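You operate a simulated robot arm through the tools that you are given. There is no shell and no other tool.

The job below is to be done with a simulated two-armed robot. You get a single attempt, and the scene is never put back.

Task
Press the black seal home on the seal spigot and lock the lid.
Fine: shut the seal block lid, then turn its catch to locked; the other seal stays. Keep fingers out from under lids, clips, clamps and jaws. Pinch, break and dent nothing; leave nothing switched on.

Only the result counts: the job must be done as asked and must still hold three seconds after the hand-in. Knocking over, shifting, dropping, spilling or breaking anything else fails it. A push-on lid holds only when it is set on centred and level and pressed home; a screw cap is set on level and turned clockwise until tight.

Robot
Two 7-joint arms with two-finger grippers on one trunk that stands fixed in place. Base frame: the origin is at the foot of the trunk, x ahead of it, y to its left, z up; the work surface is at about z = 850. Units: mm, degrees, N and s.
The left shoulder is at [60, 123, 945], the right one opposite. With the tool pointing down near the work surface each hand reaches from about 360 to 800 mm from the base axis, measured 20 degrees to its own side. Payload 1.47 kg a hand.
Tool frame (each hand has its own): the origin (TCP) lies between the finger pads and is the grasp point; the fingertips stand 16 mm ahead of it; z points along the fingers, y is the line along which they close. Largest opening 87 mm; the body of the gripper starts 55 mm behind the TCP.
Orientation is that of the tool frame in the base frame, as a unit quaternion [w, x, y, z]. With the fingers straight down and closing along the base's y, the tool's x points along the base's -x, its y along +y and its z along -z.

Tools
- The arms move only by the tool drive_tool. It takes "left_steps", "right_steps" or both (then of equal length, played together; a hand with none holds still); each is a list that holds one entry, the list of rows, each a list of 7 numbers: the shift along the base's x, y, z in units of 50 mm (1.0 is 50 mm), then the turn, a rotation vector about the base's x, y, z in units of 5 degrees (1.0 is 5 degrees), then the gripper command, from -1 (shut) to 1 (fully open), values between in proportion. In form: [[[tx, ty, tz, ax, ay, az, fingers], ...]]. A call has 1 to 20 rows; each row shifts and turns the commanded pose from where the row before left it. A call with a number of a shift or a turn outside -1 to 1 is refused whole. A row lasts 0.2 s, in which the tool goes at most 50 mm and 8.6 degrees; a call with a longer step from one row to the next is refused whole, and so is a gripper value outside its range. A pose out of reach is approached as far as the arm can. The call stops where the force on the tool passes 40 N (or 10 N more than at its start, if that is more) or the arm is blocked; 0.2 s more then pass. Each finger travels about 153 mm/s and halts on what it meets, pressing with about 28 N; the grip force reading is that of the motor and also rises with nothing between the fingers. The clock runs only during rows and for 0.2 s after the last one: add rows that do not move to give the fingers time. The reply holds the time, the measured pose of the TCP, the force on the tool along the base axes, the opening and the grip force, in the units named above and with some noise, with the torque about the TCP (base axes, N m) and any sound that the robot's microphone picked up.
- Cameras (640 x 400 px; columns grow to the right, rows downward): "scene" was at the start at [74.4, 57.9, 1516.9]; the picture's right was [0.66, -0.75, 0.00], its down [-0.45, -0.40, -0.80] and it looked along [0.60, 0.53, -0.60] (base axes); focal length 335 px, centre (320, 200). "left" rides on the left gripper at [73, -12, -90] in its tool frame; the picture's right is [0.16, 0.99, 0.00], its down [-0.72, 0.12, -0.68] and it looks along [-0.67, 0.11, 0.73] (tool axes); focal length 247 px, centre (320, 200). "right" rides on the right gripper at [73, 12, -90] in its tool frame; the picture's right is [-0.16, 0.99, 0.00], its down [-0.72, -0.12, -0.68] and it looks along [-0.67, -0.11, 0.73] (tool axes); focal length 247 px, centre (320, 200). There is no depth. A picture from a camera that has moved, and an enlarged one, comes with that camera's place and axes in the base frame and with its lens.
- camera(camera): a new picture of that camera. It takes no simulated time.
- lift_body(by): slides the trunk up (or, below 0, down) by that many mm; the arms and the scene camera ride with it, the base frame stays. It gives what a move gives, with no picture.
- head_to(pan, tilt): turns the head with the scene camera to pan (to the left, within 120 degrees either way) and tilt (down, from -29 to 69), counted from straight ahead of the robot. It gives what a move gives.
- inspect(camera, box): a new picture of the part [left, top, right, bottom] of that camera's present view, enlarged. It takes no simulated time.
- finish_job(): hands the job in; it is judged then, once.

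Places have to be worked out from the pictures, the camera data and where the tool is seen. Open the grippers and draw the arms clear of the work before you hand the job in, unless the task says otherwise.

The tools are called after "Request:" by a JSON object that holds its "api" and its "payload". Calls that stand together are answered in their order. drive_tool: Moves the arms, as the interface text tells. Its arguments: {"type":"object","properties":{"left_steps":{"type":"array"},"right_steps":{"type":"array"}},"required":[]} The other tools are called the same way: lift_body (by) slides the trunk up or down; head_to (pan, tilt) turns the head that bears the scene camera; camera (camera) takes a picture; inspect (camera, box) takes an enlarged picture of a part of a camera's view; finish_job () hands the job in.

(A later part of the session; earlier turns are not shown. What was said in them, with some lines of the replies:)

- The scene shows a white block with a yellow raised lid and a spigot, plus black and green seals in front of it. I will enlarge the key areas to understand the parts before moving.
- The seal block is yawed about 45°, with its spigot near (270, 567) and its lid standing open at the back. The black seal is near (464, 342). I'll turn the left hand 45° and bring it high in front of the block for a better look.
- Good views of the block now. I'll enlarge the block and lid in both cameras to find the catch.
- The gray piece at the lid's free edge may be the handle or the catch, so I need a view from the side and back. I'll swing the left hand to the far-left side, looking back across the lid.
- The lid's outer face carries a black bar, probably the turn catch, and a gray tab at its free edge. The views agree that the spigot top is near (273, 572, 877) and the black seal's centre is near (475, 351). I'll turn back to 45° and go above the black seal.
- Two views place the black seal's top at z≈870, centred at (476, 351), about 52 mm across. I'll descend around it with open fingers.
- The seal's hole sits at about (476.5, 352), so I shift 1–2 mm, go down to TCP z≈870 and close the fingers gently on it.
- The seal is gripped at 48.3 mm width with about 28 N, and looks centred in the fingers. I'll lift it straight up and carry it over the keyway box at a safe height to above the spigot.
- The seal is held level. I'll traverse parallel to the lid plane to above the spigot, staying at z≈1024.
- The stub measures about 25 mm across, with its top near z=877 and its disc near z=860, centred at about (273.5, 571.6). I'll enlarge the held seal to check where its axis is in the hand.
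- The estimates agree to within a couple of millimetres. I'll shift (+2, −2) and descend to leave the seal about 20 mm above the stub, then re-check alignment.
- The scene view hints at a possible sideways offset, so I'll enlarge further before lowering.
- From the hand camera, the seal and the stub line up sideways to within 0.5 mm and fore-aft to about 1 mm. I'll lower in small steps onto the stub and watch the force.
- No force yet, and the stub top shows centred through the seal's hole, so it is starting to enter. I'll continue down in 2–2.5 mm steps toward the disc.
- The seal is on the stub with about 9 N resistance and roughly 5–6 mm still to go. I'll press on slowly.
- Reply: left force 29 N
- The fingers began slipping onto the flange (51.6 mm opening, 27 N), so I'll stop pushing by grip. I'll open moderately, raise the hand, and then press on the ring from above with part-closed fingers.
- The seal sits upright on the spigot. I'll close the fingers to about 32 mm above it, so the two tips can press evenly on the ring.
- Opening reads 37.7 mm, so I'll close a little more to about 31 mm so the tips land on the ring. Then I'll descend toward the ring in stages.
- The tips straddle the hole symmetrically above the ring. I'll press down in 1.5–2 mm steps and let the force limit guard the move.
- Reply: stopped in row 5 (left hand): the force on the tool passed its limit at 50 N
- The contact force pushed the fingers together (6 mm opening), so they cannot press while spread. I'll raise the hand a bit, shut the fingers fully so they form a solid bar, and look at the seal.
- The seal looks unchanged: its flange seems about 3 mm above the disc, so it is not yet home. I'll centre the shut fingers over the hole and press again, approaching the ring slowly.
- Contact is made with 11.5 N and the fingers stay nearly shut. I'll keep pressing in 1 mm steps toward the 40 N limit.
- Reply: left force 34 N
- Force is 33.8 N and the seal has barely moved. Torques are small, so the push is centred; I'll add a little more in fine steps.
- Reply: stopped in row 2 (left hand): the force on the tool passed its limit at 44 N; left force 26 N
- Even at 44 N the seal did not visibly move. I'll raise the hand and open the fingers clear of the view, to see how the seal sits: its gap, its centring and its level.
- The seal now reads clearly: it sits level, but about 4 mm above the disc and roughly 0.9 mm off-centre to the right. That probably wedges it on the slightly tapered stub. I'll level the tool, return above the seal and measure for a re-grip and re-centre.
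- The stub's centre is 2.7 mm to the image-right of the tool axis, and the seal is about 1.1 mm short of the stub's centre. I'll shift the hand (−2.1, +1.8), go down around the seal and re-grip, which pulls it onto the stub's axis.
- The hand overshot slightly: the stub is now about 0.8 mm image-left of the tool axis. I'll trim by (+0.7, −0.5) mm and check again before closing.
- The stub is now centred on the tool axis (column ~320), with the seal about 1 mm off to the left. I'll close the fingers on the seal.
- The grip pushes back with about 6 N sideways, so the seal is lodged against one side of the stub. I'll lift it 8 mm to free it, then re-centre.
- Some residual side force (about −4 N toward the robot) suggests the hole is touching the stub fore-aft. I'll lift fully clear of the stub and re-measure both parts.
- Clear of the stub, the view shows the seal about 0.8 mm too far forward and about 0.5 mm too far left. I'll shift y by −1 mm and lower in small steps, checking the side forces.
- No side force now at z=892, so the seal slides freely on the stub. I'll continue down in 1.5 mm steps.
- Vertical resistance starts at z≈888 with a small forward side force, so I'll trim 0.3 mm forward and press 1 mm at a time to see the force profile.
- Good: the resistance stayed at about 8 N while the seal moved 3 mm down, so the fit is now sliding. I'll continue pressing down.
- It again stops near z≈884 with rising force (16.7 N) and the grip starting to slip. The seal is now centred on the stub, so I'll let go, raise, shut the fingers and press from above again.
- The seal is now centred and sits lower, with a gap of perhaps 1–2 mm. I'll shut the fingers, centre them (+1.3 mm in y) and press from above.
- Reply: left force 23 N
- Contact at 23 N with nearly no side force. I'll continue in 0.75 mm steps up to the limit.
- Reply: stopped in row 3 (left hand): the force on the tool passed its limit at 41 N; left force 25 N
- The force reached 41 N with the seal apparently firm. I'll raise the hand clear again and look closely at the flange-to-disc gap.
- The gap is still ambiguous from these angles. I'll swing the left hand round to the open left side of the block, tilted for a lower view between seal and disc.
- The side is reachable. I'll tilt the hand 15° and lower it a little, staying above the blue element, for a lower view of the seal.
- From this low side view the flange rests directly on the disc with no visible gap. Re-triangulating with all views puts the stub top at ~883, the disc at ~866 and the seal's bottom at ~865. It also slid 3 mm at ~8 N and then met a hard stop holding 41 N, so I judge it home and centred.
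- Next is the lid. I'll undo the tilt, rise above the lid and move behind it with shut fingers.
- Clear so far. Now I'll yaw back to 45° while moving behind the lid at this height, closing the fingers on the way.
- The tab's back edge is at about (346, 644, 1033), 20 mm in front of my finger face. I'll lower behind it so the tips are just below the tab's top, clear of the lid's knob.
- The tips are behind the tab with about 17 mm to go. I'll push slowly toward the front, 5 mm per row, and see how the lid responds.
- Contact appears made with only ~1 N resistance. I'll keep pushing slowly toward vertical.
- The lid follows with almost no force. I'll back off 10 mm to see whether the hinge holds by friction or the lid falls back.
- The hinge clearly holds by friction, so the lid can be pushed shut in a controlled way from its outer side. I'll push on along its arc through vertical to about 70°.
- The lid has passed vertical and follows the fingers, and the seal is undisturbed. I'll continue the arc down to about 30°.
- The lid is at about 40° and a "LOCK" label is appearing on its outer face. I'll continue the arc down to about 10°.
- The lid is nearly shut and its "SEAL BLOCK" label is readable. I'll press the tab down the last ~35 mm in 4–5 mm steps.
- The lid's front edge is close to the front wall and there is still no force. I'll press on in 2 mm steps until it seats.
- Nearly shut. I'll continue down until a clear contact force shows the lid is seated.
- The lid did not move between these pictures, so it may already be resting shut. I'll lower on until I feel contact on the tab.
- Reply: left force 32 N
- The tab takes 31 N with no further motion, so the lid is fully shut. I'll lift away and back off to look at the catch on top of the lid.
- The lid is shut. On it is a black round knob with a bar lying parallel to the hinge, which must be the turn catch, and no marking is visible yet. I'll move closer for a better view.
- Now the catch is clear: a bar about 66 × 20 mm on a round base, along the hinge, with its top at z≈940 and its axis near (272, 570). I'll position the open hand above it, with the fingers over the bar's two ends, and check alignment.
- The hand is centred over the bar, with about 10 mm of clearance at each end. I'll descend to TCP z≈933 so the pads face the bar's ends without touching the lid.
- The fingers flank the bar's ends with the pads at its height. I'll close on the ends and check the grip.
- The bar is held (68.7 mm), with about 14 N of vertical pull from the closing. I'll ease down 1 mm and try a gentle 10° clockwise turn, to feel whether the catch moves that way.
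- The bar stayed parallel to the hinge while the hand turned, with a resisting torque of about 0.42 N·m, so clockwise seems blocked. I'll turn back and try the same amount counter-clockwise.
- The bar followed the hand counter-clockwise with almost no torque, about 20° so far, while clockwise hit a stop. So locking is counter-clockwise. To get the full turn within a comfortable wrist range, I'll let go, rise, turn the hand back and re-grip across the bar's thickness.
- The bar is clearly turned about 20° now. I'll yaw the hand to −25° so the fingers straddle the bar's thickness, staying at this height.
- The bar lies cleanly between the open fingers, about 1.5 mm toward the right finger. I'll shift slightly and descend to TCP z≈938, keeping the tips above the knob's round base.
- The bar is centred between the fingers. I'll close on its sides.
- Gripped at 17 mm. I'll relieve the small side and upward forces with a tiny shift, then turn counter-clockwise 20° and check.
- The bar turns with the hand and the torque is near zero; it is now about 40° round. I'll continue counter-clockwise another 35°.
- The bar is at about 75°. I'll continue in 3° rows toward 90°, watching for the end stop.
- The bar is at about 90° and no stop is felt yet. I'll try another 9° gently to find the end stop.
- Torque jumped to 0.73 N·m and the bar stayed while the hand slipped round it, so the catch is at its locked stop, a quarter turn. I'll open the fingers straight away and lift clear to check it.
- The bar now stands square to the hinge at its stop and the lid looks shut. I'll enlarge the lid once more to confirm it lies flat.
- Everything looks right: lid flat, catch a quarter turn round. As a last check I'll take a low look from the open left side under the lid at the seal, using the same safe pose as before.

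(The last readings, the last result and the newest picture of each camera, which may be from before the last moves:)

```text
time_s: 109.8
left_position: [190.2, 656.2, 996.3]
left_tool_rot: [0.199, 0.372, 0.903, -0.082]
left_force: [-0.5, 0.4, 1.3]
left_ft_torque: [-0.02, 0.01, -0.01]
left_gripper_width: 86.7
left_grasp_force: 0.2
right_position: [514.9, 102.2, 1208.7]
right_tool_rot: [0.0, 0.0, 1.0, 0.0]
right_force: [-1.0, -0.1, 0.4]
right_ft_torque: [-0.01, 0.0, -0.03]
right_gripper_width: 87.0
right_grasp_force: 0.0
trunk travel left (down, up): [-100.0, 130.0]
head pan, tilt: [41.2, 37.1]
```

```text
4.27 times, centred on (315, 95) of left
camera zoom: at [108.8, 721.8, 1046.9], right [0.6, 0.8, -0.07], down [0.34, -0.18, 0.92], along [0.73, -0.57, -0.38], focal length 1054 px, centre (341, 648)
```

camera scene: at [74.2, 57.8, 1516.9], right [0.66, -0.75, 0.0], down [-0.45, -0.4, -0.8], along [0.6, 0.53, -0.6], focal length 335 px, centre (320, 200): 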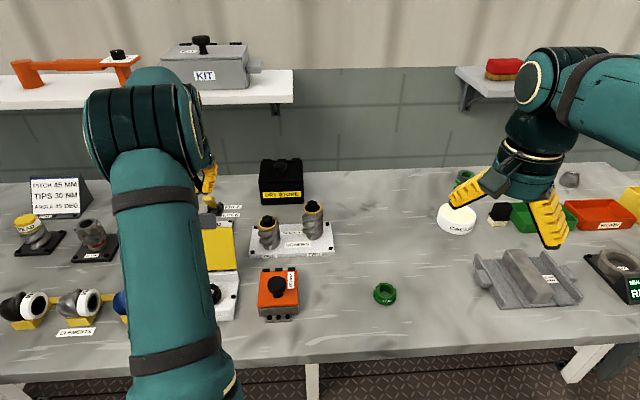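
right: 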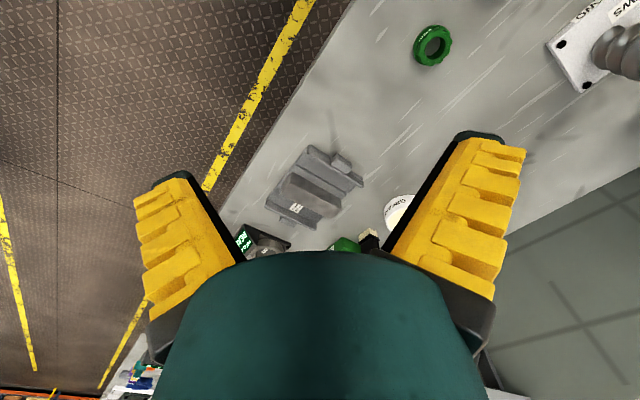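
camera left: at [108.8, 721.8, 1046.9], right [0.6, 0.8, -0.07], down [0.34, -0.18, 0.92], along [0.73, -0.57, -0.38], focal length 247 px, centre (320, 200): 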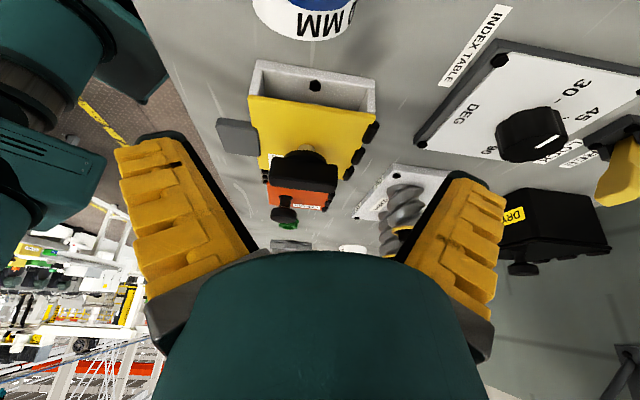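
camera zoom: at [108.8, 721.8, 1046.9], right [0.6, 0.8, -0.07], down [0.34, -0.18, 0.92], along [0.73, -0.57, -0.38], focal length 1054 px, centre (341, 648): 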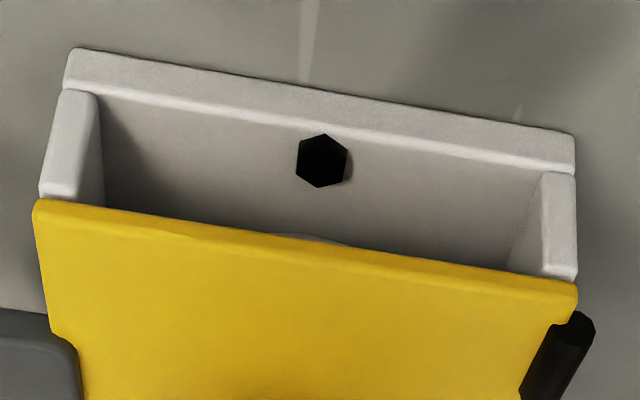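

The view only reaches the disc's rim beneath the lid. I'll tilt 15° more, without lowering the hand, to see under the lid.

Request:
{"api": "drive_tool", "payload": {"left_steps": [[[0, 0, 0, -0.7071, -0.7071, 0, 1], [0, 0, -0.1, -0.7071, -0.7071, 0, 1], [0, 0, -0.1, -0.7071, -0.7071, 0, 1], [0, 0, 0, 0, 0, 0, 1]]]}}

Request:
{"api": "camera", "payload": {"camera": "left"}}

Request:
{"api": "inspect", "payload": {"camera": "left", "box": [240, 20, 390, 120]}}

```text
time_s: 110.8
left_position: [190.2, 657.0, 986.3]
left_tool_rot: [0.316, 0.36, 0.868, -0.131]
left_force: [0.2, -0.4, 0.0]
left_ft_torque: [-0.04, -0.03, 0.01]
left_gripper_width: 87.2
left_grasp_force: 0.0
right_position: [514.5, 100.8, 1208.5]
right_tool_rot: [0.0, 0.0, 1.0, 0.0]
right_force: [0.5, 0.2, 0.6]
right_ft_torque: [0.01, 0.02, 0.0]
right_gripper_width: 87.0
right_grasp_force: 0.1
trunk travel left (down, up): [-100.0, 130.0]
head pan, tilt: [41.2, 37.1]
```

```text
taken
camera left: at [101.7, 729.3, 1008.4], right [0.61, 0.78, -0.1], down [0.16, 0.0, 0.99], along [0.77, -0.62, -0.13], focal length 247 px, centre (320, 200)
```

left: 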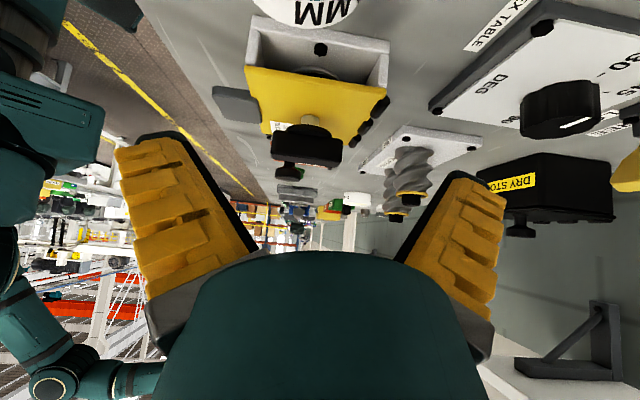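

```text
4.00 times, centred on (315, 70) of left
camera zoom: at [101.7, 729.3, 1008.4], right [0.61, 0.78, -0.1], down [0.16, 0.0, 0.99], along [0.77, -0.62, -0.13], focal length 988 px, centre (340, 720)
```

zoom: 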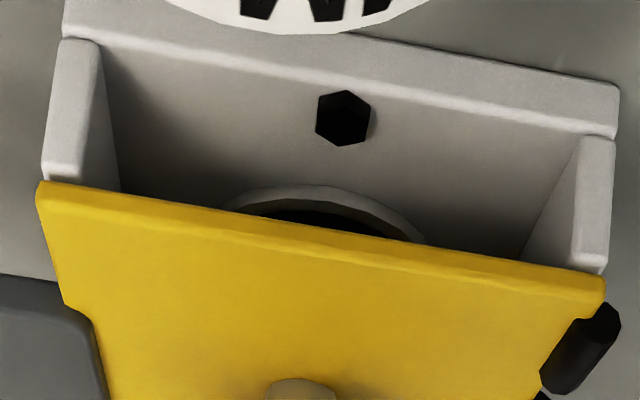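

Request:
{"api": "inspect", "payload": {"camera": "left", "box": [285, 55, 355, 95]}}

Request:
{"api": "inspect", "payload": {"camera": "left", "box": [250, 90, 370, 190]}}

```text
9.14 times, centred on (320, 75) of left
camera zoom: at [101.7, 729.3, 1008.4], right [0.61, 0.78, -0.1], down [0.16, 0.0, 0.99], along [0.77, -0.62, -0.13], focal length 2258 px, centre (320, 1343)
```

zoom: 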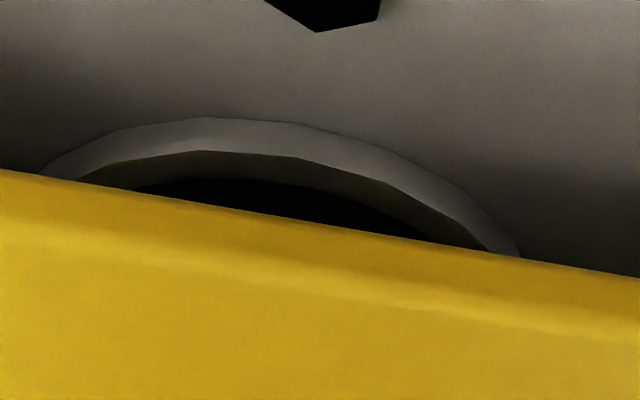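

```text
4.00 times, centred on (310, 140) of left
camera zoom: at [101.7, 729.3, 1008.4], right [0.61, 0.78, -0.1], down [0.16, 0.0, 0.99], along [0.77, -0.62, -0.13], focal length 988 px, centre (360, 440)
```

zoom: 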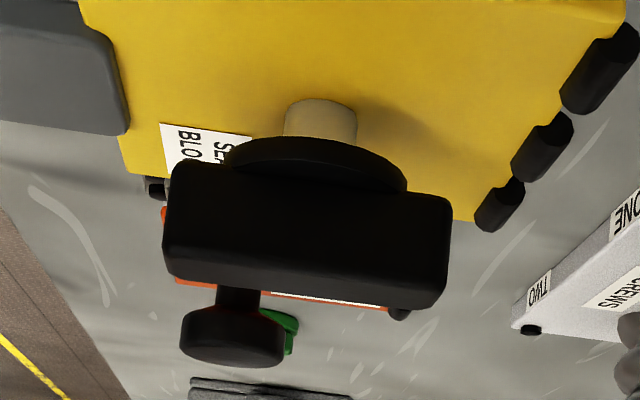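

Under the lid the seal's flange sits directly on the disc: both compute to z≈868 with no gap. The job is complete, so I'll undo the tilt, raise the open hand and draw the arm clear to near its starting place.

Request:
{"api": "drive_tool", "payload": {"left_steps": [[[0, 0, 0.4, 0.7071, 0.7071, 0, 1], [0, 0, 0.5, 0.7071, 0.7071, 0, 1], [0, 0, 0.5, 0.7071, 0.7071, 0, 1], [0, 0, 0.5, 0.7071, 0.7071, 0, 1], [0, 0, 0.5, 0.7071, 0.7071, 0, 1], [0, 0, 0.5, 0.7071, 0.7071, 0, 1], [0, 0, 0.5, 0.7071, 0.7071, 0, 1], [0, 0, 0.5, 0.7071, 0.7071, 0, 1], [0, 0, 0, 0, 0, 0, 1]]]}}

Request:
{"api": "drive_tool", "payload": {"left_steps": [[[0.3, -0.2, 0.13, 0, 0, 1, 1], [0.3, -0.2, 0.13, 0, 0, 1, 1], [0.3, -0.2, 0.13, 0, 0, 1, 1], [0.3, -0.2, 0.13, 0, 0, 1, 1], [0.3, -0.2, 0.13, 0, 0, 1, 1], [0.3, -0.2, 0.13, 0, 0, 1, 1], [0.3, -0.2, 0.13, 0, 0, 1, 1], [0.3, -0.2, 0.13, 0, 0, 1, 1], [0.3, -0.2, 0.13, 0, 0, 1, 1], [0, 0, 0, 0, 0, 0, 1], [0, 0, 0, 0, 0, 0, 1]]]}}

Request:
{"api": "camera", "payload": {"camera": "scene"}}

Request:
{"api": "camera", "payload": {"camera": "left"}}

```text
time_s: 112.8
left_position: [189.1, 657.0, 1183.8]
left_tool_rot: [-0.001, 0.381, 0.924, 0.0]
left_force: [0.5, -0.2, -0.2]
left_ft_torque: [-0.01, -0.03, 0.0]
left_gripper_width: 86.7
left_grasp_force: 0.0
right_position: [514.2, 101.2, 1208.5]
right_tool_rot: [0.001, -0.001, 1.0, -0.001]
right_force: [-0.1, 0.8, 0.4]
right_ft_torque: [0.01, 0.03, -0.01]
right_gripper_width: 86.9
right_grasp_force: 0.1
trunk travel left (down, up): [-100.0, 130.0]
head pan, tilt: [41.2, 37.1]
```

```text
time_s: 115.2
left_position: [324.4, 566.6, 1238.6]
left_tool_rot: [-0.001, -0.001, 1.0, 0.0]
left_force: [-0.1, -0.1, -0.9]
left_ft_torque: [-0.02, 0.0, 0.01]
left_gripper_width: 87.3
left_grasp_force: 0.0
right_position: [514.4, 101.2, 1208.6]
right_tool_rot: [0.0, -0.001, 1.0, 0.0]
right_force: [0.8, -0.2, 0.3]
right_ft_torque: [0.01, 0.02, 0.02]
right_gripper_width: 87.1
right_grasp_force: 0.1
trunk travel left (down, up): [-100.0, 130.0]
head pan, tilt: [41.2, 37.1]
```

```text
taken
camera scene: at [74.6, 57.8, 1516.8], right [0.66, -0.75, 0.0], down [-0.45, -0.4, -0.8], along [0.6, 0.53, -0.6], focal length 335 px, centre (320, 200)
```

scene: 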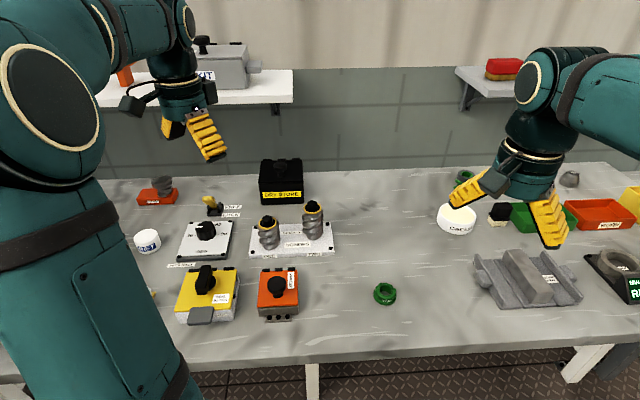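

```text
taken
camera left: at [252.3, 555.3, 1328.8], right [-0.16, 0.99, 0.0], down [0.72, 0.12, 0.68], along [0.67, 0.11, -0.73], focal length 247 px, centre (320, 200)
```

left: 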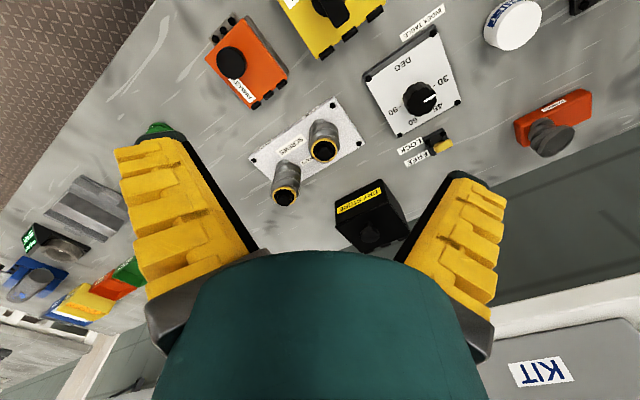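

Both arms are clear with open grippers. The lid is shut with its catch a quarter turn round at the stop, the green seal is where it was, and nothing else looks disturbed. Handing in.

Request:
{"api": "finish_job", "payload": {}}

```text
The job is handed in.
```

I pressed the black seal onto the spigot, shut the seal block lid and turned its catch to the locked stop, then handed the job in. I don't have the judge's result.

- **Seal:** My first press left it about 1 mm off-centre, so I lifted it, re-centred it and pressed again from above. It took 41 N without moving further. A last look under the lid showed its flange sitting on the spigot disc with no visible gap. No click was heard when it seated.
- **Lid:** I pushed it shut from its outer side only, so no finger went under it. It held firm under about 31 N on the tab and lies flat.
- **Catch:** There are no lock markings on the lid. It would not turn clockwise, so I turned it counter-clockwise about 90° to a firm stop and took that as locked.
- **Everything else:** The green seal is where it was, I saw nothing else moved, and I switched nothing on. The left arm is raised clear of the work, the right arm was never moved, and both grippers are open.
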